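You operate a simulated robot arm through the tools that you are given. There is no shell and no other tool.

The job below is to be done with a simulated robot arm. You get a single attempt, and the scene is never put back.

TASK
Swap the ratchet's deep socket for the 36 mm, set it to tighten, then lay it in the grey tray.
Fine: stand the deep socket in the grey tray; flip the ratchet's lever; lay the ratchet in, socket still on. Set down upright: deep socket, ratchet.

Only the result counts: the job must be done as asked and must still hold three seconds after the hand-in. Knocking over, shifting, dropping, spilling or breaking anything else fails it.

THE ROBOT
A 6-joint arm with a two-finger gripper, fixed in place. Base frame: the origin is at the foot of the arm, x ahead of it, y to its left, z up; the work surface is at about z = 700. Readings come in mm, degrees, newtons and seconds.
With the tool pointing down near the work surface it reaches from about 320 to 680 mm from the base axis. Its first joint turns from -166.0 to 166.0 degrees. Payload 3.18 kg.
The tool frame sits at the grasp point between the pads (the TCP): z along the fingers, y along the line on which they close. The tips reach 30 mm beyond it. Largest opening 144 mm; the body of the gripper starts 103 mm behind the TCP.
Orientation is that of the tool frame in the base frame, as a unit quaternion [x, y, z, w]. With the fingers straight down and closing along the base's y, the tool's x points along the base's -x, its y along +y and its z along -z.

THE INTERFACE
- The arm moves only by the tool nudge_tool. Its argument "series" is a list that holds one entry, the list of rows, each a list of 7 numbers: the shift along the tool's x, y, z in m, then the turn, a rotation vector about the tool's x, y, z in degrees, then the finger opening in m, from 0 to 0.144. In form: [[[dx, dy, dz, ax, ay, az, fingers], ...]]. A call has 1 to 20 rows; each row is the pose to reach, as a shift and turn from the pose commanded when the call began, along the tool's axes at that moment. Each row takes 0.2 s and may step no farther than 50 mm and 8.6 degrees from the row before; otherwise, or with a gripper value out of range, the whole call is refused. Where a pose cannot be reached the arm comes as near as it can. A force on the tool above 40 N (or 10 N above the force at the start of the call, whichever is more), or a blocked arm, ends the call early, and 0.2 s more pass. Each finger halts on what it meets, pressing with about 31 N; the grip force reading is that of the motor and also rises with nothing between the fingers. The clock runs only during rows and for 0.2 s after the last one: add rows that repeat a pose to give the fingers time. The reply holds the time, the measured pose of the TCP, the force on the tool along the base axes, the opening and the grip force, in the units named above and with some noise, with the torque about the TCP (base axes, N m) and any sound that the robot's microphone picked up.
- Cameras (640 x 400 px; columns grow to the right, rows downward): "scene" is fixed at [50.9, -499.6, 1449]; the picture's right is [0.88, -0.48, 0.00], its down [-0.23, -0.42, -0.88] and it looks along [0.42, 0.77, -0.48] (base axes); focal length 344 px, centre (320, 200). "wrist" rides on the gripper at [76, 16, -143] in the tool frame; the picture's right is [-0.21, 0.98, 0.00], its down [-0.84, -0.18, -0.51] and it looks along [-0.50, -0.11, 0.86] (tool axes); focal length 218 px, centre (320, 200). There is no depth. A picture from a camera that has moved, and an enlarged one, comes with that camera's place and axes in the base frame and with its lens.
- get_image(camera): a new picture of that camera. The clock stands still meanwhile.
- close_up(camera, box): a new picture of the part [left, top, right, bottom] of that camera's present view, enlarged. The clock stands still meanwhile.
- sign_off(): hands the job in; it is judged then, once.

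Places have to be worked out from the pictures, the camera data and where the tool is seen. Open the gripper and draw the arm clear of the work before you hand the job in, unless the task says otherwise.

The tools are called after "Emit:" as name(argument=value, ...) on one line, values as JSON. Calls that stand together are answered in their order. nudge_tool: Moves the arm, as the interface text tells. Its arguments: {"type":"object","properties":{"series":{"type":"array"}},"required":["series"]} The other tools are called the same way: get_image (camera) takes a picture; close_up (camera, box) takes an enlarged picture of a part of a camera's view; sign_off () hands the job in.

At the start:

```text
time: 0.0
tool_pos: [226.3, 338.3, 971.5]
orientation: [0.0, 1.0, 0.0, 0.0]
ft_force: [-0.5, 0.4, -0.2]
moment: [0.01, 0.01, 0.0]
width: 144.0
grasp_force: 0.1
```

scene: 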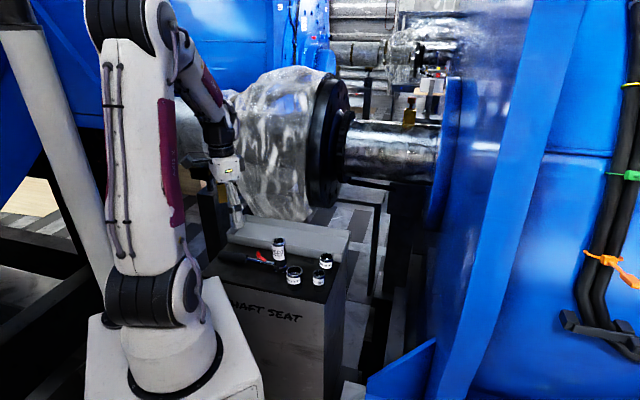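
wrist: 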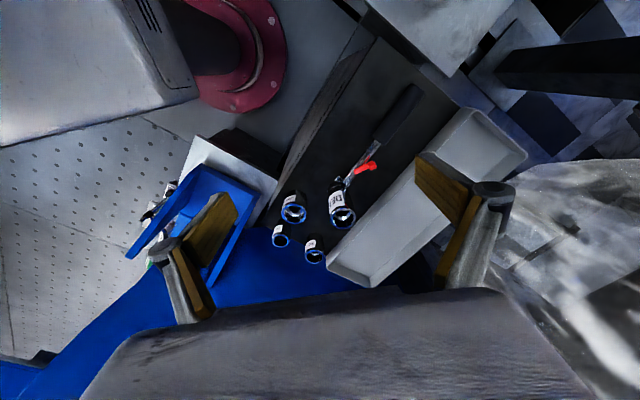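

I'll start by looking closely at the work area from both cameras to find the ratchet, sockets and tray.

Emit:
close_up(camera="scene", box=[200, 200, 360, 300])

Emit:
close_up(camera="wrist", box=[240, 80, 560, 280])

Emit:
close_up(camera="wrist", box=[260, 150, 388, 270])

```text
4.00 times, centred on (280, 250) of scene
camera zoom: at [50.9, -499.6, 1449.0], right [0.88, -0.48, 0.0], down [-0.23, -0.42, -0.88], along [0.42, 0.77, -0.48], focal length 1375 px, centre (480, 0)
```

zoom: 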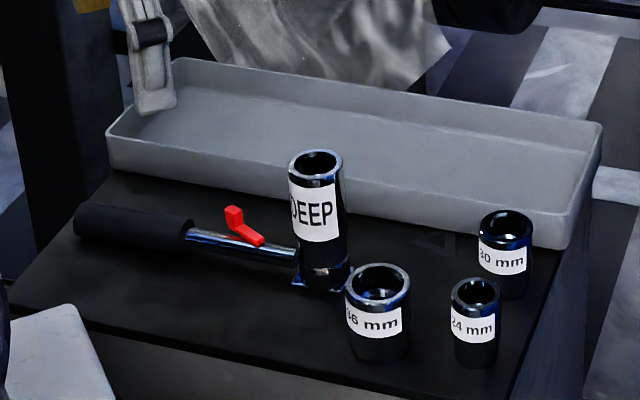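

```text
2.00 times, centred on (400, 180) of wrist
camera zoom: at [150.1, 354.1, 1113.4], right [0.21, 0.98, 0.0], down [0.84, -0.18, 0.51], along [0.5, -0.11, -0.86], focal length 436 px, centre (160, 240)
```

zoom: 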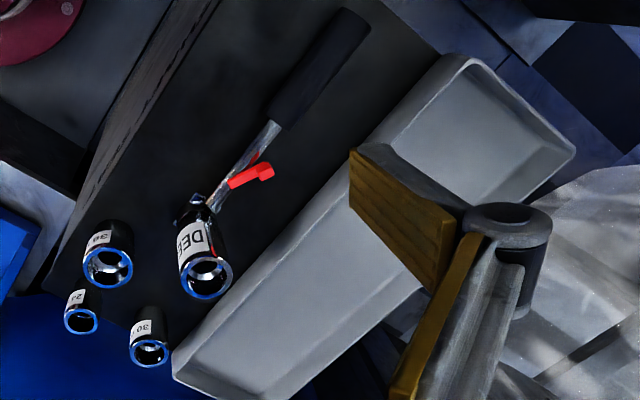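

```text
3.33 times, centred on (324, 210) of wrist
camera zoom: at [150.1, 354.1, 1113.4], right [0.21, 0.98, 0.0], down [0.84, -0.18, 0.51], along [0.5, -0.11, -0.86], focal length 728 px, centre (307, 167)
```

zoom: 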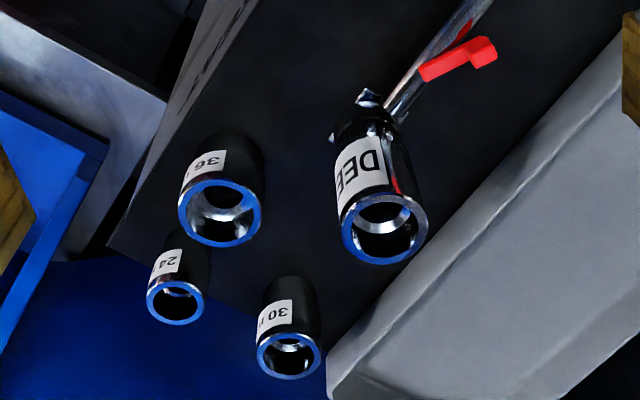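

The deep socket stands on the ratchet's drive at roughly (368, 349), with its rim near z 811. The 36 mm stands near (378, 256), and the handle runs toward (208, 503). I'll lower the wrist camera for a closer look, staying well above everything.

Emit:
nudge_tool(series=[[[-0.025, -0.013, 0.024, 0, 0, 0, 0.144], [-0.05, -0.026, 0.048, 0, 0, 0, 0.144], [-0.0737, -0.0383, 0.0715, 0, 0, 0, 0.144], [-0.0737, -0.0383, 0.0715, 0, 0, 0, 0.144]]])

Emit:
get_image(camera="wrist")

Emit:
close_up(camera="wrist", box=[220, 120, 460, 270])

```text
time: 1.0
tool_pos: [299.7, 299.1, 899.1]
orientation: [-0.001, 1.0, 0.0, 0.001]
ft_force: [1.7, 0.0, -0.1]
moment: [-0.03, 0.03, 0.01]
width: 143.9
grasp_force: 0.1
```

```text
taken
camera wrist: at [222.7, 314.8, 1040.8], right [0.21, 0.98, 0.0], down [0.84, -0.18, 0.51], along [0.5, -0.11, -0.86], focal length 218 px, centre (320, 200)
```

wrist: 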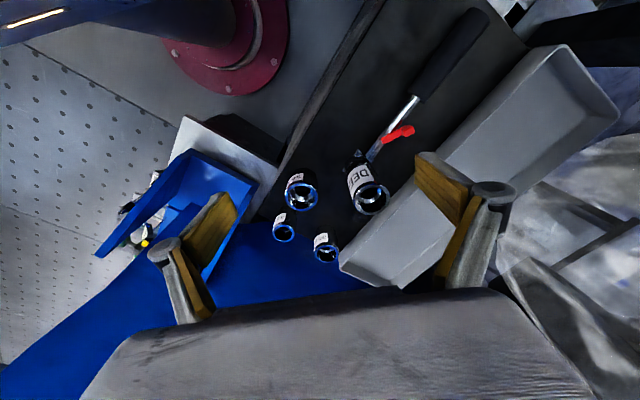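

```text
2.67 times, centred on (340, 195) of wrist
camera zoom: at [222.7, 314.8, 1040.8], right [0.21, 0.98, 0.0], down [0.84, -0.18, 0.51], along [0.5, -0.11, -0.86], focal length 582 px, centre (267, 213)
```

zoom: 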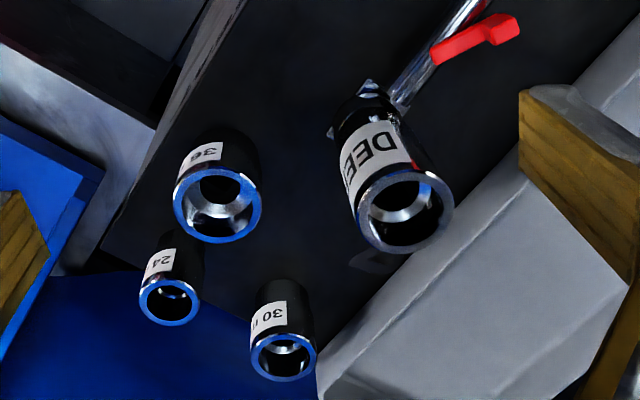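

The second view agrees with the first: the deep rim is at about (368, 348, 811), the 36 mm at (377, 255), and the bench is turned about 45°. The tray is alongside the ratchet. I'll turn the tool 45° so the fingers close across the ratchet, then look from the handle side.

Emit:
nudge_tool(series=[[[-0.008, 0.012, 0.0, 0, 0, 7.5, 0.144], [-0.015, 0.024, 0.0, 0, 0, 15, 0.144], [-0.023, 0.036, 0.0, 0, 0, 22.5, 0.144], [-0.03, 0.048, 0.0, 0, 0, 30, 0.144], [-0.038, 0.06, 0.0, 0, 0, 37.5, 0.144], [-0.0453, 0.0729, 0.0, 0, 0, 45, 0.144], [-0.0453, 0.0729, 0.0, 0, 0, 45, 0.144]]])

Emit:
get_image(camera="wrist")

Emit:
close_up(camera="wrist", box=[220, 100, 420, 225])

Emit:
close_up(camera="scene", box=[210, 225, 310, 288])

```text
time: 2.6
tool_pos: [345.8, 373.4, 899.9]
orientation: [0.383, 0.924, 0.001, 0.0]
ft_force: [0.0, -0.5, -0.2]
moment: [-0.02, -0.04, 0.01]
width: 144.0
grasp_force: 0.0
```

```text
taken
camera wrist: at [302.9, 438.5, 1040.7], right [0.84, 0.54, 0.0], down [0.47, -0.72, 0.51], along [0.28, -0.43, -0.86], focal length 218 px, centre (320, 200)
```

wrist: 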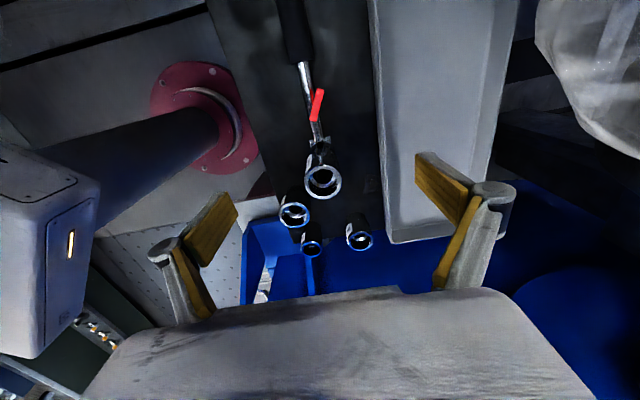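

```text
3.20 times, centred on (320, 162) of wrist
camera zoom: at [302.9, 438.5, 1040.7], right [0.84, 0.54, 0.0], down [0.47, -0.72, 0.51], along [0.28, -0.43, -0.86], focal length 698 px, centre (320, 320)
```

zoom: 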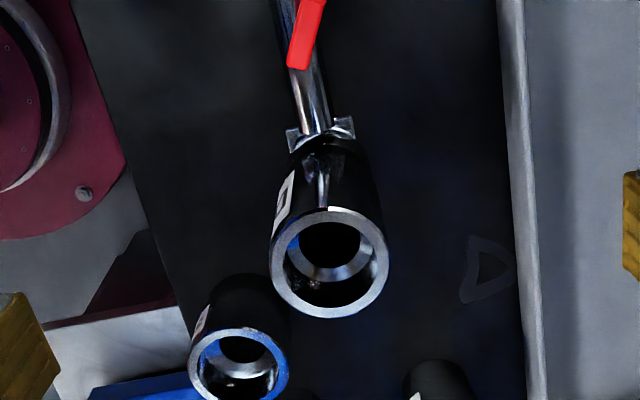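

```text
6.35 times, centred on (260, 256) of scene
camera zoom: at [50.9, -499.6, 1449.0], right [0.88, -0.48, 0.0], down [-0.23, -0.42, -0.88], along [0.42, 0.77, -0.48], focal length 2182 px, centre (701, -159)
```

zoom: 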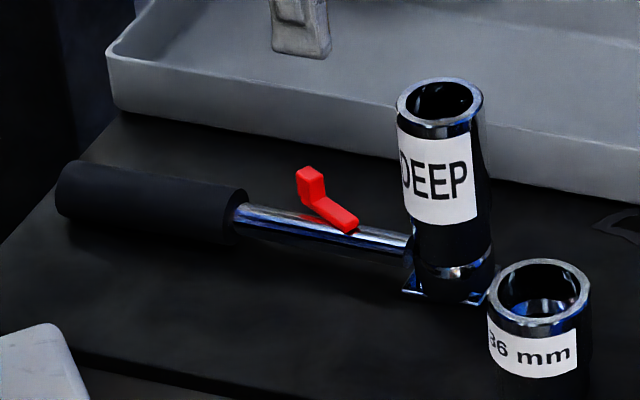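

The ratchet runs straight away from the camera, and the red lever leans to the tray side. I'll zoom in on the lever, the head corners and the faint mark on the bench.

Emit:
close_up(camera="wrist", box=[290, 80, 350, 150])

Emit:
close_up(camera="wrist", box=[350, 160, 400, 200])

Emit:
close_up(camera="wrist", box=[270, 150, 390, 260])

Emit:
close_up(camera="scene", box=[250, 240, 290, 275])

```text
5.71 times, centred on (320, 115) of wrist
camera zoom: at [302.9, 438.5, 1040.7], right [0.84, 0.54, 0.0], down [0.47, -0.72, 0.51], along [0.28, -0.43, -0.86], focal length 1247 px, centre (320, 686)
```

zoom: 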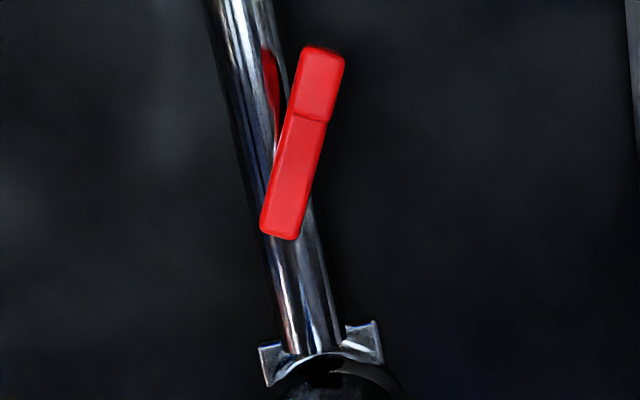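

```text
10.00 times, centred on (375, 180) of wrist
camera zoom: at [302.9, 438.5, 1040.7], right [0.84, 0.54, 0.0], down [0.47, -0.72, 0.51], along [0.28, -0.43, -0.86], focal length 2183 px, centre (-230, 400)
```

zoom: 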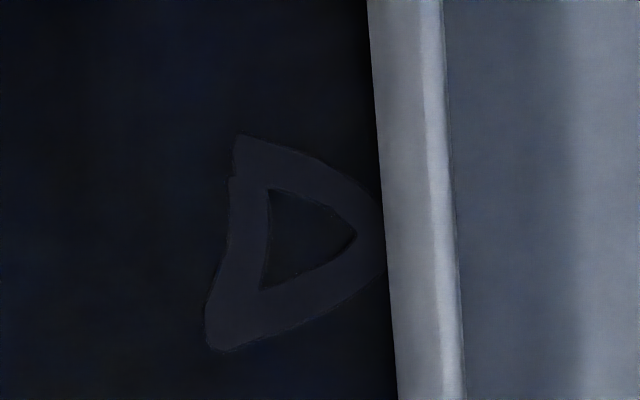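

```text
3.64 times, centred on (330, 205) of wrist
camera zoom: at [302.9, 438.5, 1040.7], right [0.84, 0.54, 0.0], down [0.47, -0.72, 0.51], along [0.28, -0.43, -0.86], focal length 794 px, centre (284, 182)
```

zoom: 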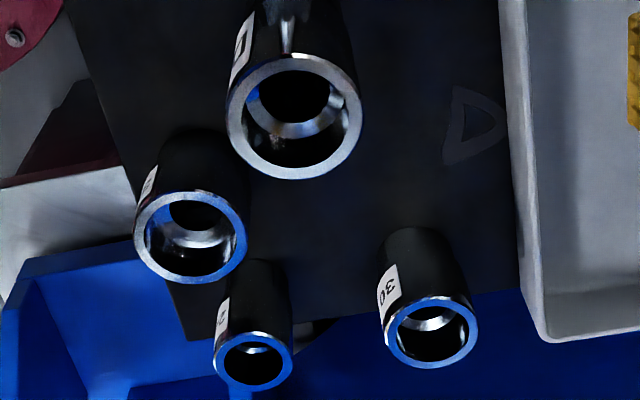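

```text
11.43 times, centred on (270, 258) of scene
camera zoom: at [50.9, -499.6, 1449.0], right [0.88, -0.48, 0.0], down [-0.23, -0.42, -0.88], along [0.42, 0.77, -0.48], focal length 3928 px, centre (891, -457)
```

zoom: 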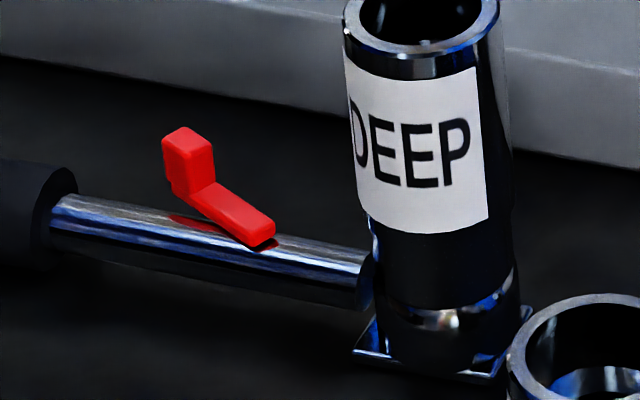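

The lever pivots on top of the shaft and has a raised tab leaning to the tray side. Three views put the deep rim at about (366, 347.6, 815). I'll move over it with the fingers at 90 mm and check alignment before going down.

Emit:
nudge_tool(series=[[[-0.016, -0.0016, 0.01, 0, 0, 0, 0.12], [-0.0325, -0.00325, 0.02, 0, 0, 0, 0.09], [-0.0325, -0.00325, 0.05, 0, 0, 0, 0.09], [-0.0325, -0.00325, 0.05, 0, 0, 0, 0.09]]])

Emit:
get_image(camera="wrist")

Emit:
close_up(camera="scene", box=[210, 200, 330, 288])

```text
time: 3.6
tool_pos: [365.1, 348.0, 848.9]
orientation: [0.382, 0.924, 0.0, 0.0]
ft_force: [0.1, -0.8, -0.1]
moment: [-0.02, -0.03, 0.01]
width: 89.8
grasp_force: 0.1
```

```text
taken
camera wrist: at [322.9, 412.7, 990.6], right [0.84, 0.54, 0.0], down [0.47, -0.72, 0.51], along [0.28, -0.43, -0.86], focal length 218 px, centre (320, 200)
```

wrist: 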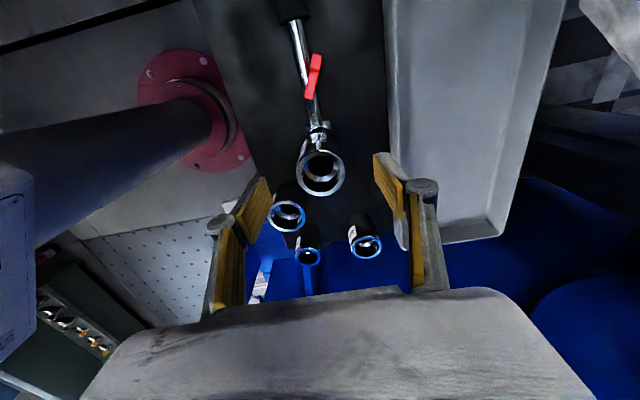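

```text
4.55 times, centred on (270, 244) of scene
camera zoom: at [50.9, -499.6, 1449.0], right [0.88, -0.48, 0.0], down [-0.23, -0.42, -0.88], along [0.42, 0.77, -0.48], focal length 1562 px, centre (547, 0)
```

zoom: 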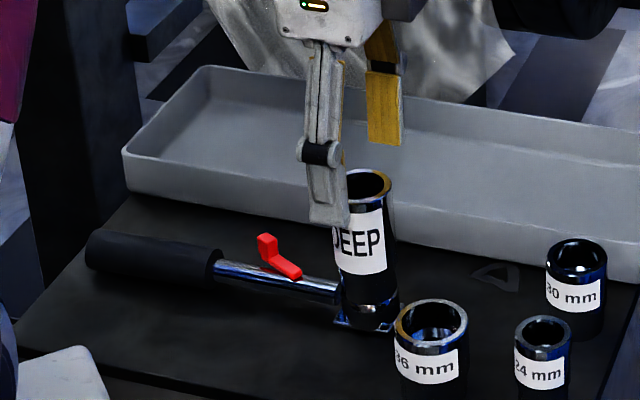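

The TCP sits within 2 mm of the deep socket's axis. I'll lower to z 785 and close on it gently.

Emit:
nudge_tool(series=[[[0, 0, 0.02, 0, 0, 0, 0.09], [0, 0, 0.04, 0, 0, 0, 0.09], [0, 0, 0.055, 0, 0, 0, 0.09], [0, 0, 0.065, 0, 0, 0, 0.09], [0, 0, 0.065, 0, 0, 0, 0.06], [0, 0, 0.065, 0, 0, 0, 0.05], [0, 0, 0.065, 0, 0, 0, 0.04], [0, 0, 0.065, 0, 0, 0, 0.03], [0, 0, 0.065, 0, 0, 0, 0.02], [0, 0, 0.065, 0, 0, 0, 0.02]]])

Emit:
get_image(camera="wrist")

Emit:
close_up(camera="scene", box=[210, 200, 330, 288])

```text
time: 5.8
tool_pos: [366.4, 348.2, 784.8]
orientation: [0.383, 0.924, 0.0, 0.0]
ft_force: [-0.1, 0.2, -0.7]
moment: [0.01, 0.01, 0.0]
width: 42.4
grasp_force: 31.2
```

```text
taken
camera wrist: at [322.9, 412.9, 926.5], right [0.84, 0.54, 0.0], down [0.47, -0.72, 0.51], along [0.28, -0.43, -0.86], focal length 218 px, centre (320, 200)
```

wrist: 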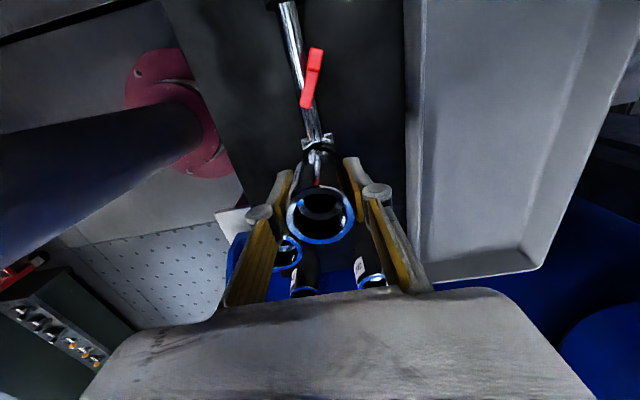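

```text
4.55 times, centred on (270, 244) of scene
camera zoom: at [50.9, -499.6, 1449.0], right [0.88, -0.48, 0.0], down [-0.23, -0.42, -0.88], along [0.42, 0.77, -0.48], focal length 1562 px, centre (547, 0)
```

zoom: 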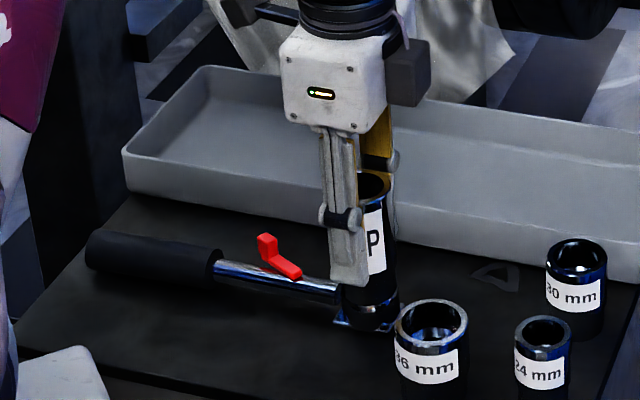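

It's gripped at 42.4 mm with no side force. I'll lift slowly in small steps and watch whether the ratchet comes up with it.

Emit:
nudge_tool(series=[[[0, 0, -0.002, 0, 0, 0, 0.02], [0, 0, -0.004, 0, 0, 0, 0.02], [0, 0, -0.006, 0, 0, 0, 0.02], [0, 0, -0.008, 0, 0, 0, 0.02]]])

Emit:
close_up(camera="scene", box=[210, 200, 330, 288])

Emit:
close_up(camera="wrist", box=[240, 20, 440, 220])

```text
time: 6.8
tool_pos: [366.5, 349.0, 793.3]
orientation: [0.382, 0.924, -0.001, 0.001]
ft_force: [-0.5, -1.1, -3.6]
moment: [0.0, -0.04, -0.01]
width: 42.3
grasp_force: 31.2
```

```text
4.55 times, centred on (270, 244) of scene
camera zoom: at [50.9, -499.6, 1449.0], right [0.88, -0.48, 0.0], down [-0.23, -0.42, -0.88], along [0.42, 0.77, -0.48], focal length 1562 px, centre (547, 0)
```

zoom: 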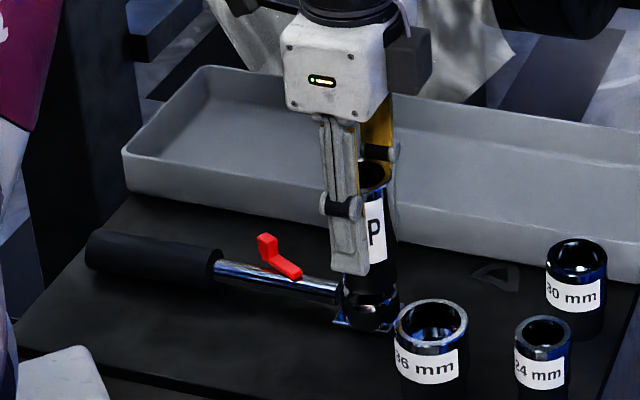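

```text
2.00 times, centred on (340, 120) of wrist
camera zoom: at [324.2, 413.3, 935.0], right [0.84, 0.54, 0.0], down [0.47, -0.72, 0.51], along [0.28, -0.43, -0.86], focal length 436 px, centre (280, 360)
```

zoom: 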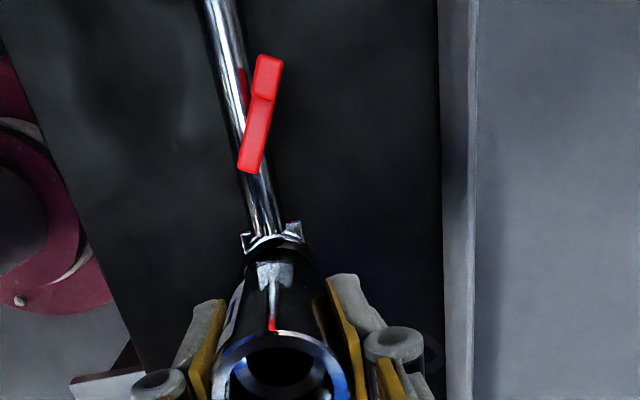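

The socket slides up while the ratchet stays down, and the load reads only about 3.6 N. I'll keep lifting straight up until it clears the drive.

Emit:
nudge_tool(series=[[[0, 0, -0.004, 0, 0, 0, 0.02], [0, 0, -0.008, 0, 0, 0, 0.02], [0, 0, -0.012, 0, 0, 0, 0.02], [0, 0, -0.016, 0, 0, 0, 0.02], [0, 0, -0.021, 0, 0, 0, 0.02], [0, 0, -0.026, 0, 0, 0, 0.02], [0, 0, -0.033, 0, 0, 0, 0.02], [0, 0, -0.042, 0, 0, 0, 0.02], [0, 0, -0.055, 0, 0, 0, 0.02], [0, 0, -0.072, 0, 0, 0, 0.02]]])

Emit:
close_up(camera="scene", box=[210, 190, 330, 288])

Emit:
get_image(camera="wrist")

```text
time: 9.0
tool_pos: [366.6, 348.2, 865.5]
orientation: [0.383, 0.924, 0.0, 0.0]
ft_force: [0.1, -0.6, -3.5]
moment: [0.01, -0.01, -0.02]
width: 42.5
grasp_force: 31.1
```

```text
4.08 times, centred on (270, 239) of scene
camera zoom: at [50.9, -499.6, 1449.0], right [0.88, -0.48, 0.0], down [-0.23, -0.42, -0.88], along [0.42, 0.77, -0.48], focal length 1403 px, centre (524, 41)
```

zoom: 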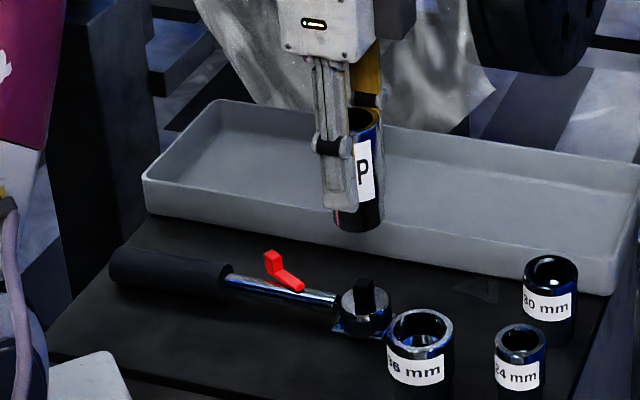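

```text
taken
camera wrist: at [323.6, 413.3, 1006.7], right [0.84, 0.54, 0.0], down [0.47, -0.72, 0.51], along [0.28, -0.43, -0.86], focal length 218 px, centre (320, 200)
```

wrist: 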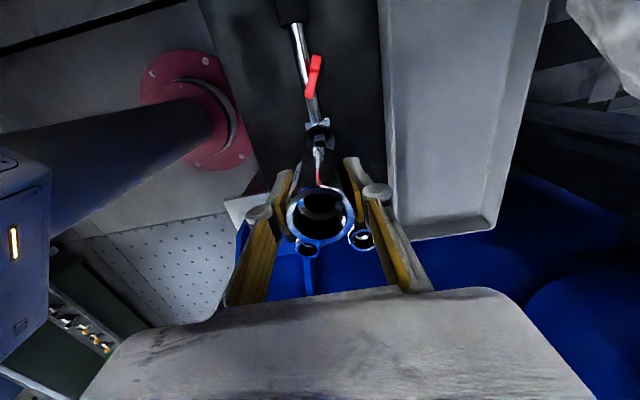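

The deep socket is free and the ratchet stayed put with its square drive showing. Before carrying the socket over, I'll measure the tray walls and floor and look closely at the drive square.

Emit:
close_up(camera="wrist", box=[360, 0, 560, 250])

Emit:
close_up(camera="wrist", box=[285, 100, 355, 170])

Emit:
close_up(camera="scene", box=[280, 245, 330, 290])

Emit:
close_up(camera="scene", box=[220, 210, 370, 300])

```text
1.60 times, centred on (460, 125) of wrist
camera zoom: at [323.6, 413.3, 1006.7], right [0.84, 0.54, 0.0], down [0.47, -0.72, 0.51], along [0.28, -0.43, -0.86], focal length 349 px, centre (96, 320)
```

zoom: 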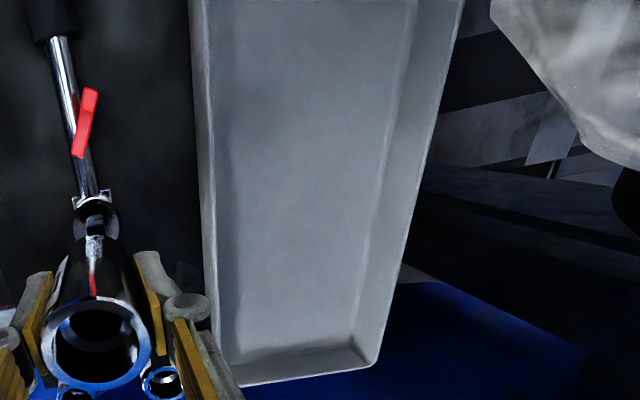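

```text
5.71 times, centred on (320, 135) of wrist
camera zoom: at [323.6, 413.3, 1006.7], right [0.84, 0.54, 0.0], down [0.47, -0.72, 0.51], along [0.28, -0.43, -0.86], focal length 1247 px, centre (320, 571)
```

zoom: 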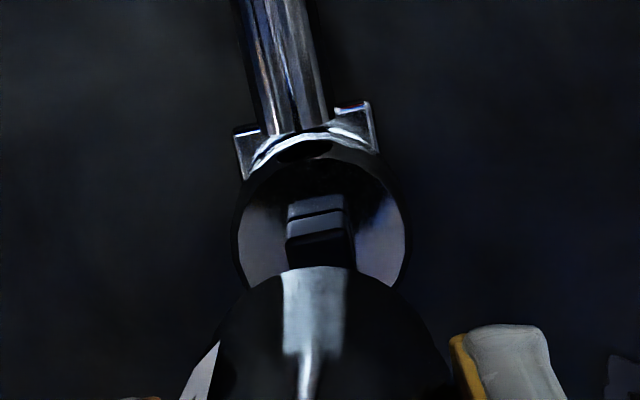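

```text
8.89 times, centred on (305, 268) of scene
camera zoom: at [50.9, -499.6, 1449.0], right [0.88, -0.48, 0.0], down [-0.23, -0.42, -0.88], along [0.42, 0.77, -0.48], focal length 3055 px, centre (453, -400)
```

zoom: 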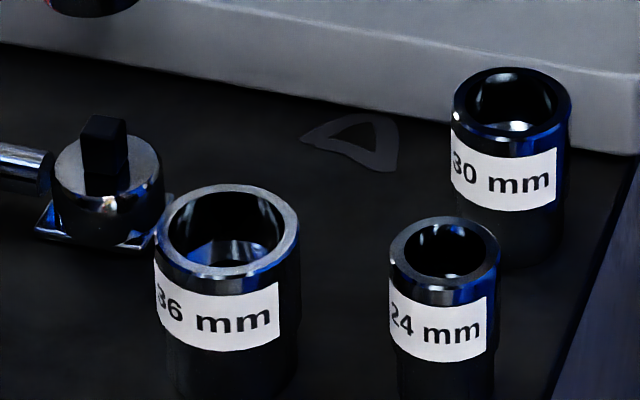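

```text
4.27 times, centred on (295, 255) of scene
camera zoom: at [50.9, -499.6, 1449.0], right [0.88, -0.48, 0.0], down [-0.23, -0.42, -0.88], along [0.42, 0.77, -0.48], focal length 1467 px, centre (427, -35)
```

zoom: 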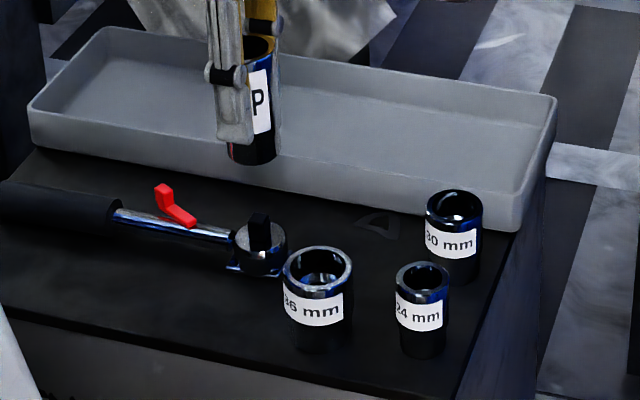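

The drive square lines up with the shaft. The tray runs from n of about 594 to 744 across and starts at t of about -204 along its length, where n and t are the bench's 45° axes, with a rim near z 735. I'll carry the deep socket over to (560, 348), which is over the tray's near-right end, and look before lowering.

Emit:
nudge_tool(series=[[[-0.01, 0.01, 0, 0, 0, 0, 0.02], [-0.03, 0.03, 0, 0, 0, 0, 0.02], [-0.055, 0.055, 0, 0, 0, 0, 0.02], [-0.08, 0.08, 0, 0, 0, 0, 0.02], [-0.105, 0.105, 0, 0, 0, 0, 0.02], [-0.127, 0.127, 0, 0, 0, 0, 0.02], [-0.137, 0.1374, 0, 0, 0, 0, 0.02], [-0.137, 0.1374, 0, 0, 0, 0, 0.02]]])

Emit:
get_image(camera="wrist")

Emit:
close_up(camera="scene", box=[230, 190, 370, 290])

```text
time: 10.8
tool_pos: [547.7, 340.7, 856.1]
orientation: [0.383, 0.924, 0.004, 0.002]
ft_force: [-0.2, -0.3, -3.5]
moment: [-0.01, 0.0, 0.03]
width: 42.3
grasp_force: 31.3
out of reach, approached as far as the arm can: row 6, 7, 8
```

```text
taken
camera wrist: at [504.7, 404.8, 996.6], right [0.84, 0.54, 0.01], down [0.46, -0.73, 0.51], along [0.28, -0.42, -0.86], focal length 218 px, centre (320, 200)
```

wrist: 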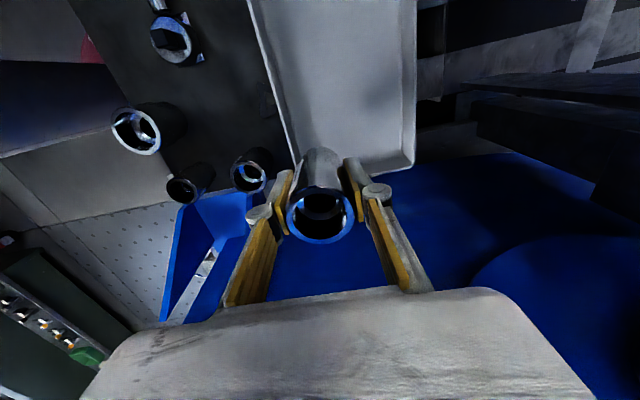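

```text
4.00 times, centred on (300, 240) of scene
camera zoom: at [50.9, -499.6, 1449.0], right [0.88, -0.48, 0.0], down [-0.23, -0.42, -0.88], along [0.42, 0.77, -0.48], focal length 1375 px, centre (400, 40)
```

zoom: 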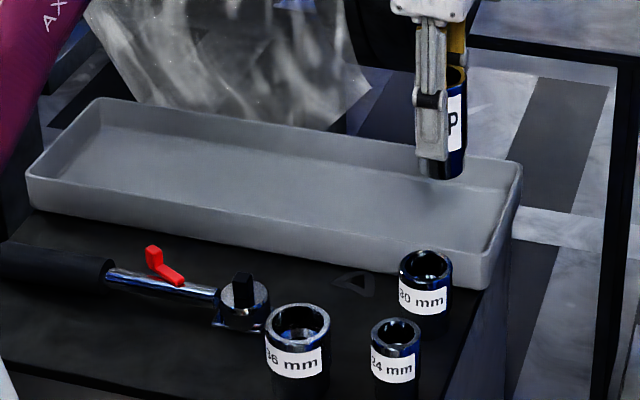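

The arm ran out of reach at this height: it stopped at (547.7, 340.7, 856) instead of x 560. I'll pull the target in toward (537, 368) and go slightly lower, where reach is better. The reading will show which pose the command counts from.

Emit:
nudge_tool(series=[[[0.012, 0.0018, 0.01, 0, 0, 0, 0.02], [0.02475, 0.0035, 0.02, 0, 0, 0, 0.02], [0.02475, 0.0035, 0.02, 0, 0, 0, 0.02]]])

```text
time: 11.6
tool_pos: [533.5, 360.7, 836.8]
orientation: [0.382, 0.924, 0.001, 0.0]
ft_force: [-0.3, 0.0, -3.3]
moment: [-0.01, -0.05, 0.0]
width: 42.4
grasp_force: 30.8
```

The shift counts from the pose actually reached. I'm now at n 632, t -122. I'll move to n 642, lower to z 785 (socket bottom about 718, between the tray walls), then check.

Emit:
nudge_tool(series=[[[-0.003, 0.01, 0.0, 0, 0, 0, 0.02], [-0.003, 0.01, 0.012, 0, 0, 0, 0.02], [-0.003, 0.01, 0.025, 0, 0, 0, 0.02], [-0.003, 0.01, 0.038, 0, 0, 0, 0.02], [-0.003, 0.01, 0.05, 0, 0, 0, 0.02], [-0.003, 0.01, 0.05, 0, 0, 0, 0.02]]])

Emit:
get_image(camera="wrist")

Emit:
close_up(camera="scene", box=[260, 190, 370, 280])

```text
time: 13.0
tool_pos: [542.9, 365.7, 786.6]
orientation: [0.382, 0.924, -0.001, 0.0]
ft_force: [-0.7, -0.2, -3.9]
moment: [0.02, 0.0, -0.02]
width: 42.3
grasp_force: 30.7
```

```text
taken
camera wrist: at [500.8, 430.3, 927.3], right [0.84, 0.54, 0.0], down [0.47, -0.72, 0.51], along [0.28, -0.43, -0.86], focal length 218 px, centre (320, 200)
```

wrist: 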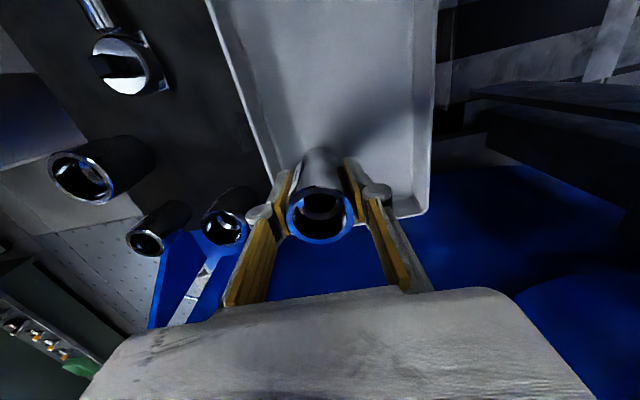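

```text
4.44 times, centred on (315, 235) of scene
camera zoom: at [50.9, -499.6, 1449.0], right [0.88, -0.48, 0.0], down [-0.23, -0.42, -0.88], along [0.42, 0.77, -0.48], focal length 1528 px, centre (342, 44)
```

zoom: 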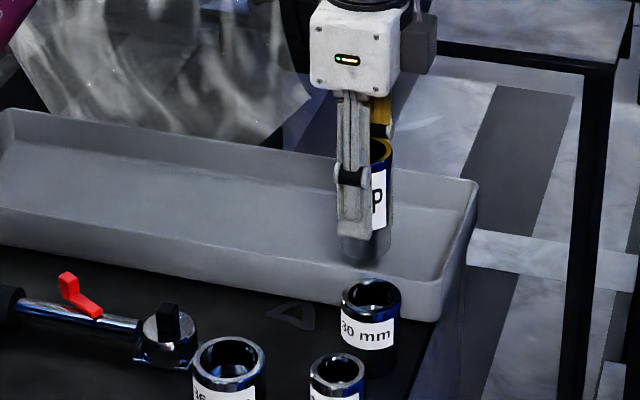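

The socket's lower end is between the tray walls with room on all sides. I'll lower in small steps, watching for contact with the floor.

Emit:
nudge_tool(series=[[[0, 0, 0.002, 0, 0, 0, 0.02], [0, 0, 0.004, 0, 0, 0, 0.02], [0, 0, 0.006, 0, 0, 0, 0.02], [0, 0, 0.008, 0, 0, 0, 0.02], [0, 0, 0.01, 0, 0, 0, 0.02], [0, 0, 0.011, 0, 0, 0, 0.02], [0, 0, 0.012, 0, 0, 0, 0.02]]])

Emit:
close_up(camera="scene", box=[300, 205, 360, 255])

```text
time: 14.6
tool_pos: [543.2, 364.7, 774.8]
orientation: [0.382, 0.924, 0.0, 0.0]
ft_force: [0.0, 0.1, -2.4]
moment: [0.02, -0.03, 0.0]
width: 42.3
grasp_force: 31.0
```

```text
8.00 times, centred on (330, 230) of scene
camera zoom: at [50.9, -499.6, 1449.0], right [0.88, -0.48, 0.0], down [-0.23, -0.42, -0.88], along [0.42, 0.77, -0.48], focal length 2750 px, centre (240, -40)
```

zoom: 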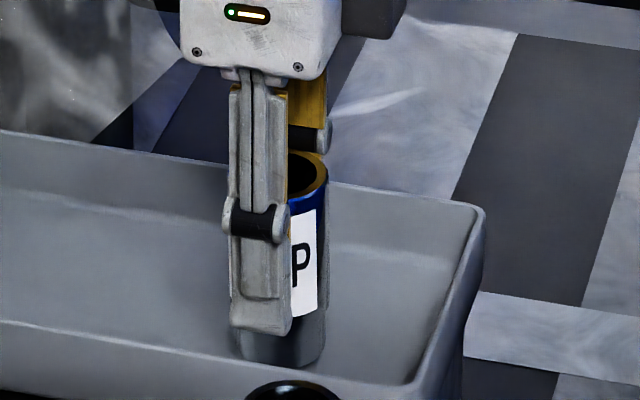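

There's no clear contact yet at z 774.8. I'll go on in 1 mm steps, a few at a time.

Emit:
nudge_tool(series=[[[0, 0, 0.001, 0, 0, 0, 0.02], [0, 0, 0.002, 0, 0, 0, 0.02], [0, 0, 0.003, 0, 0, 0, 0.02]]])

```text
time: 15.4
tool_pos: [543.1, 365.1, 770.8]
orientation: [0.383, 0.924, 0.0, 0.0]
ft_force: [-0.1, 0.1, -3.6]
moment: [-0.03, -0.01, 0.02]
width: 42.3
grasp_force: 30.6
```

Still hanging free: it reads -3.6 N, which is just the socket's weight. I'll continue 1 mm at a time.

Emit:
nudge_tool(series=[[[0, 0, 0.001, 0, 0, 0, 0.02], [0, 0, 0.002, 0, 0, 0, 0.02], [0, 0, 0.003, 0, 0, 0, 0.02]]])

```text
time: 16.2
tool_pos: [542.6, 365.4, 767.4]
orientation: [0.383, 0.924, 0.0, 0.0]
ft_force: [0.9, 0.1, -2.9]
moment: [0.02, 0.01, 0.01]
width: 42.4
grasp_force: 31.4
```

No contact at z 767.4 yet. I'll keep stepping down and take a picture to judge the gap.

Emit:
nudge_tool(series=[[[0, 0, 0.001, 0, 0, 0, 0.02], [0, 0, 0.002, 0, 0, 0, 0.02]]])

Emit:
close_up(camera="scene", box=[305, 215, 345, 250])

Emit:
close_up(camera="wrist", box=[260, 100, 400, 230])

```text
time: 16.8
tool_pos: [542.5, 365.0, 765.7]
orientation: [0.382, 0.924, 0.0, 0.0]
ft_force: [-1.5, -0.3, -2.1]
moment: [-0.03, -0.01, 0.01]
width: 42.3
grasp_force: 31.2
```

```text
11.43 times, centred on (325, 232) of scene
camera zoom: at [50.9, -499.6, 1449.0], right [0.88, -0.48, 0.0], down [-0.23, -0.42, -0.88], along [0.42, 0.77, -0.48], focal length 3928 px, centre (263, -171)
```

zoom: 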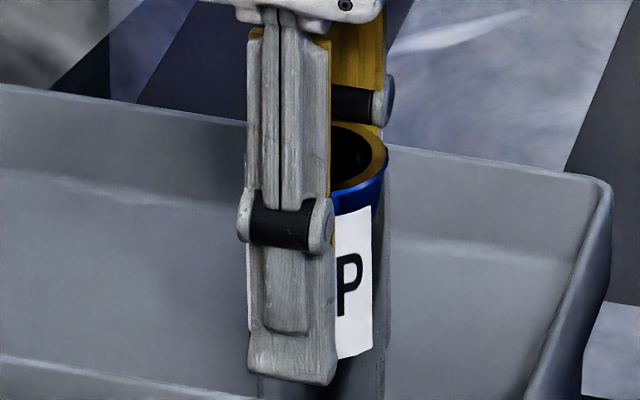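

```text
3.08 times, centred on (330, 165) of wrist
camera zoom: at [500.0, 430.7, 907.9], right [0.84, 0.54, 0.0], down [0.47, -0.72, 0.51], along [0.28, -0.43, -0.86], focal length 672 px, centre (289, 308)
```

zoom: 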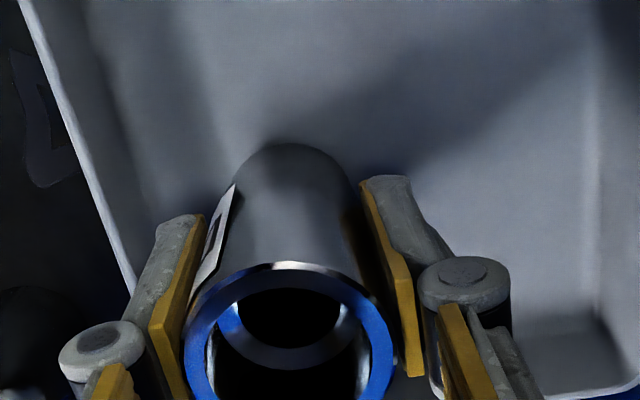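

The socket is very near the floor now. I'll keep going 1 mm at a time.

Emit:
nudge_tool(series=[[[0, 0, 0.001, 0, 0, 0, 0.02], [0, 0, 0.002, 0, 0, 0, 0.02]]])

```text
time: 17.4
tool_pos: [542.1, 364.8, 763.8]
orientation: [0.383, 0.924, 0.0, 0.0]
ft_force: [-0.8, -0.2, -3.6]
moment: [-0.02, 0.05, -0.02]
width: 42.3
grasp_force: 30.8
```

It's still carrying its own weight, so I'll step down again.

Emit:
nudge_tool(series=[[[0, 0, 0.001, 0, 0, 0, 0.02], [0, 0, 0.002, 0, 0, 0, 0.02]]])

```text
time: 18.0
tool_pos: [542.6, 364.8, 762.1]
orientation: [0.381, 0.924, 0.0, 0.0]
ft_force: [-2.4, -2.7, 8.7]
moment: [-0.03, 0.33, 0.08]
width: 42.3
grasp_force: 31.5
```

Contact: the vertical force flipped to +8.7 N, so the deep socket is standing on the tray floor. I'll ease off half a millimetre, open a little, and check.

Emit:
nudge_tool(series=[[[0, 0, -0.0006, 0, 0, 0, 0.02], [0, 0, -0.0006, 0, 0, 0, 0.044], [0, 0, -0.0006, 0, 0, 0, 0.048], [0, 0, -0.0006, 0, 0, 0, 0.054], [0, 0, -0.0006, 0, 0, 0, 0.06], [0, 0, -0.0006, 0, 0, 0, 0.06]]])

Emit:
close_up(camera="wrist", box=[220, 100, 440, 270])

Emit:
close_up(camera="scene", box=[290, 200, 360, 255])

```text
time: 19.4
tool_pos: [542.2, 365.3, 762.8]
orientation: [0.382, 0.924, 0.0, 0.0]
ft_force: [-0.2, -0.4, -0.2]
moment: [-0.01, -0.02, -0.03]
width: 60.1
grasp_force: 0.0
```

```text
2.35 times, centred on (330, 185) of wrist
camera zoom: at [500.6, 431.0, 904.0], right [0.84, 0.54, 0.0], down [0.47, -0.72, 0.51], along [0.28, -0.43, -0.86], focal length 514 px, centre (296, 235)
```

zoom: 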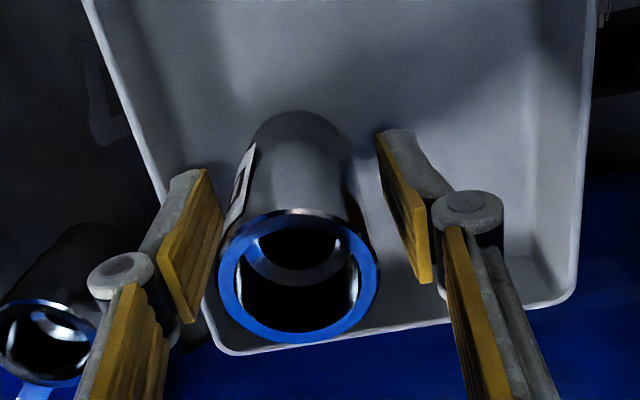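

```text
7.27 times, centred on (325, 228) of scene
camera zoom: at [50.9, -499.6, 1449.0], right [0.88, -0.48, 0.0], down [-0.23, -0.42, -0.88], along [0.42, 0.77, -0.48], focal length 2500 px, centre (284, 0)
```

zoom: 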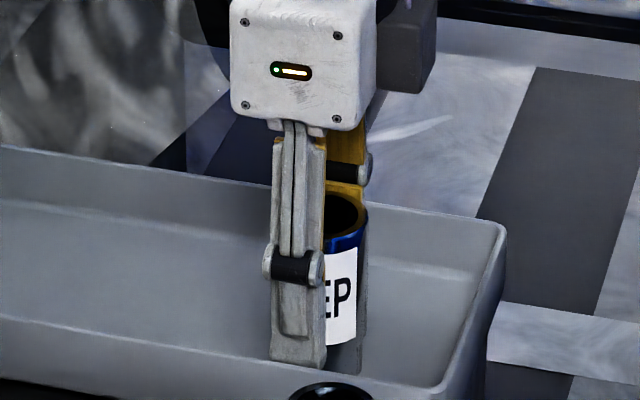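

The socket stands free with zero force on the tool. I'll raise straight up, slowly at first.

Emit:
nudge_tool(series=[[[0, 0, -0.003, 0, 0, 0, 0.06], [0, 0, -0.008, 0, 0, 0, 0.06], [0, 0, -0.015, 0, 0, 0, 0.06], [0, 0, -0.03, 0, 0, 0, 0.06], [0, 0, -0.05, 0, 0, 0, 0.06], [0, 0, -0.07, 0, 0, 0, 0.06], [0, 0, -0.075, 0, 0, 0, 0.06]]])

Emit:
get_image(camera="wrist")

Emit:
close_up(camera="scene", box=[260, 190, 370, 280])

```text
time: 21.0
tool_pos: [542.9, 364.6, 838.3]
orientation: [0.383, 0.924, 0.003, 0.002]
ft_force: [0.0, -0.4, -0.3]
moment: [0.03, -0.02, 0.01]
width: 60.0
grasp_force: 0.1
```

```text
taken
camera wrist: at [498.7, 429.4, 979.5], right [0.84, 0.54, 0.01], down [0.47, -0.72, 0.51], along [0.28, -0.42, -0.86], focal length 218 px, centre (320, 200)
```

wrist: 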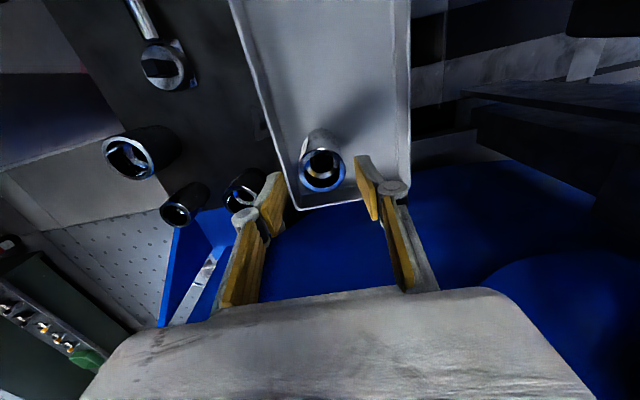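

```text
4.44 times, centred on (315, 235) of scene
camera zoom: at [50.9, -499.6, 1449.0], right [0.88, -0.48, 0.0], down [-0.23, -0.42, -0.88], along [0.42, 0.77, -0.48], focal length 1528 px, centre (342, 44)
```

zoom: 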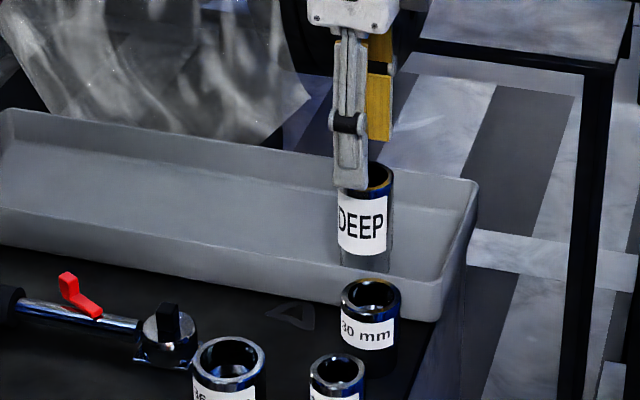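

The deep socket stands upright in the tray. Next I'll go over the 36 mm at (375, 255) and tilt the tool about 30°, so the wrist camera looks straight down into it and I can see its square hole's orientation.

Emit:
nudge_tool(series=[[[0.0, 0.0, -0.025, 0, 0, 0, 0.06], [0.008, -0.04, -0.03, 0, 0, 0, 0.06], [0.017, -0.085, -0.03, 0, 0, 0, 0.06], [0.026, -0.13, -0.03, 0, 0, 0, 0.08], [0.034, -0.17, -0.03, 0, 0, 0, 0.1], [0.0407, -0.1963, -0.03, 0, 0, 0, 0.11], [0.0407, -0.1963, -0.03, -1.58, 7.5, 0, 0.11], [0.0407, -0.1963, -0.03, -3.15, 15, 0, 0.11], [0.0407, -0.1963, -0.02, -4.7, 22.5, 0, 0.11], [0.0407, -0.1963, -0.005, -6.3, 30.05, 0, 0.11], [0.0407, -0.1963, -0.005, -6.3, 30.05, 0, 0.11]]])

Emit:
get_image(camera="wrist")

Emit:
get_image(camera="scene")

```text
time: 23.4
tool_pos: [375.1, 254.4, 841.6]
orientation: [0.369, 0.891, 0.15, -0.219]
ft_force: [-0.3, 0.1, -0.5]
moment: [-0.01, -0.01, 0.0]
width: 109.9
grasp_force: 0.0
out of reach, approached as far as the arm can: row 1
```

```text
taken
camera wrist: at [377.9, 249.1, 1003.4], right [0.84, 0.54, 0.0], down [0.54, -0.84, -0.01], along [0.0, 0.0, -1.0], focal length 218 px, centre (320, 200)
```

wrist: 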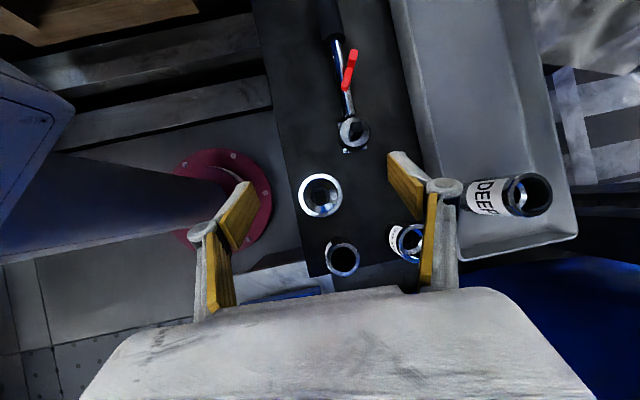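

```text
taken
```

scene: 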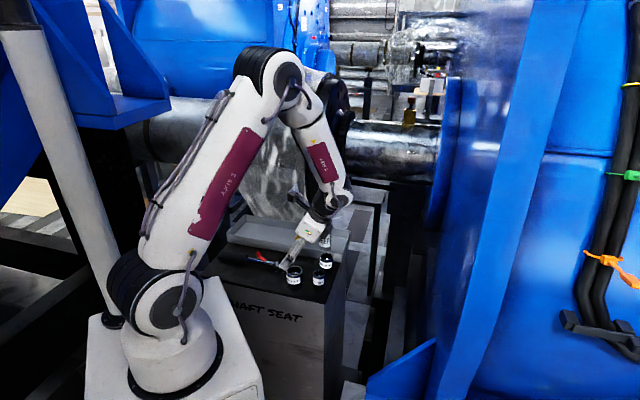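

The camera now looks straight down. I'll zoom into the 36 mm's bore and the ratchet's drive.

Emit:
close_up(camera="wrist", box=[294, 168, 346, 222])

Emit:
close_up(camera="wrist", box=[325, 100, 385, 160])

Emit:
close_up(camera="wrist", box=[310, 20, 390, 160])

```text
7.41 times, centred on (320, 195) of wrist
camera zoom: at [377.9, 249.1, 1003.4], right [0.84, 0.54, 0.0], down [0.54, -0.84, -0.01], along [0.0, 0.0, -1.0], focal length 1617 px, centre (320, 237)
```

zoom: 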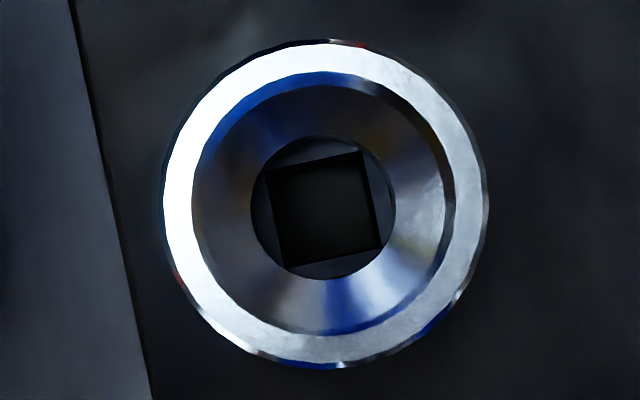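

```text
6.67 times, centred on (355, 130) of wrist
camera zoom: at [377.9, 249.1, 1003.4], right [0.84, 0.54, 0.0], down [0.54, -0.84, -0.01], along [0.0, 0.0, -1.0], focal length 1455 px, centre (87, 667)
```

zoom: 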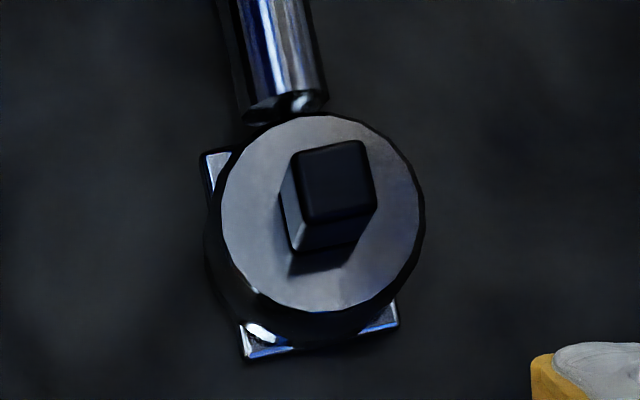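

```text
2.86 times, centred on (350, 90) of wrist
camera zoom: at [377.9, 249.1, 1003.4], right [0.84, 0.54, 0.0], down [0.54, -0.84, -0.01], along [0.0, 0.0, -1.0], focal length 624 px, centre (234, 514)
```

zoom: 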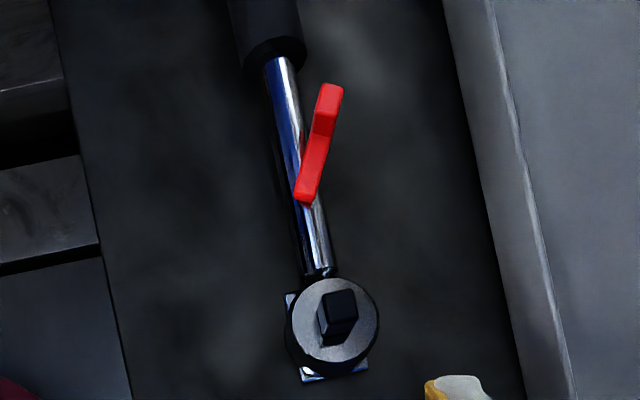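

Both squares sit at the same angle, about 12° in the image, which is parallel to the n/t bench axes. So no twist is needed. The 36 mm is at about (375, 255) with a 49 mm diameter. Now I'll slide the downward-looking camera over the drive to measure it without parallax.

Emit:
nudge_tool(series=[[[0.0219, 0.0198, 0.0152, 0, 0, 0, 0.11], [0.0439, 0.0395, 0.0303, 0, 0, 0, 0.11], [0.0658, 0.0593, 0.0455, 0, 0, 0, 0.11], [0.0658, 0.0593, 0.0455, 0, 0, 0, 0.11]]])

Emit:
close_up(camera="wrist", box=[290, 170, 350, 230])

Emit:
close_up(camera="wrist", box=[240, 0, 400, 250])

Emit:
get_image(camera="wrist")

```text
time: 24.4
tool_pos: [364.2, 353.5, 842.3]
orientation: [0.369, 0.891, 0.15, -0.218]
ft_force: [0.3, 0.2, -0.7]
moment: [0.01, 0.01, -0.01]
width: 109.8
grasp_force: 0.2
```

```text
6.67 times, centred on (320, 200) of wrist
camera zoom: at [366.9, 349.3, 1003.1], right [0.84, 0.54, 0.0], down [0.54, -0.84, 0.0], along [0.0, 0.0, -1.0], focal length 1455 px, centre (320, 200)
```

zoom: 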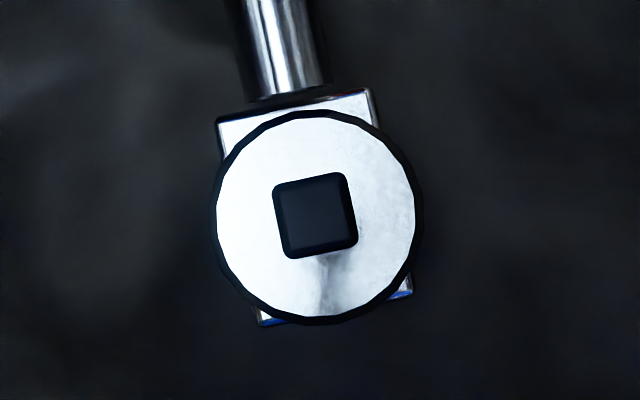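

```text
1.60 times, centred on (320, 125) of wrist
camera zoom: at [366.9, 349.3, 1003.1], right [0.84, 0.54, 0.0], down [0.54, -0.84, 0.0], along [0.0, 0.0, -1.0], focal length 349 px, centre (320, 320)
```

zoom: 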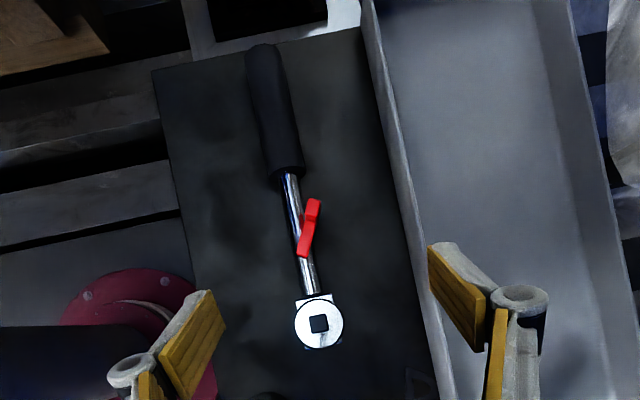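

```text
taken
camera wrist: at [366.9, 349.3, 1003.1], right [0.84, 0.54, 0.0], down [0.54, -0.84, 0.0], along [0.0, 0.0, -1.0], focal length 218 px, centre (320, 200)
```

wrist: 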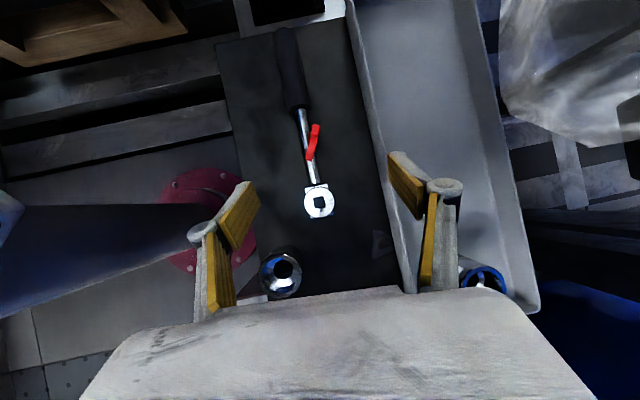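

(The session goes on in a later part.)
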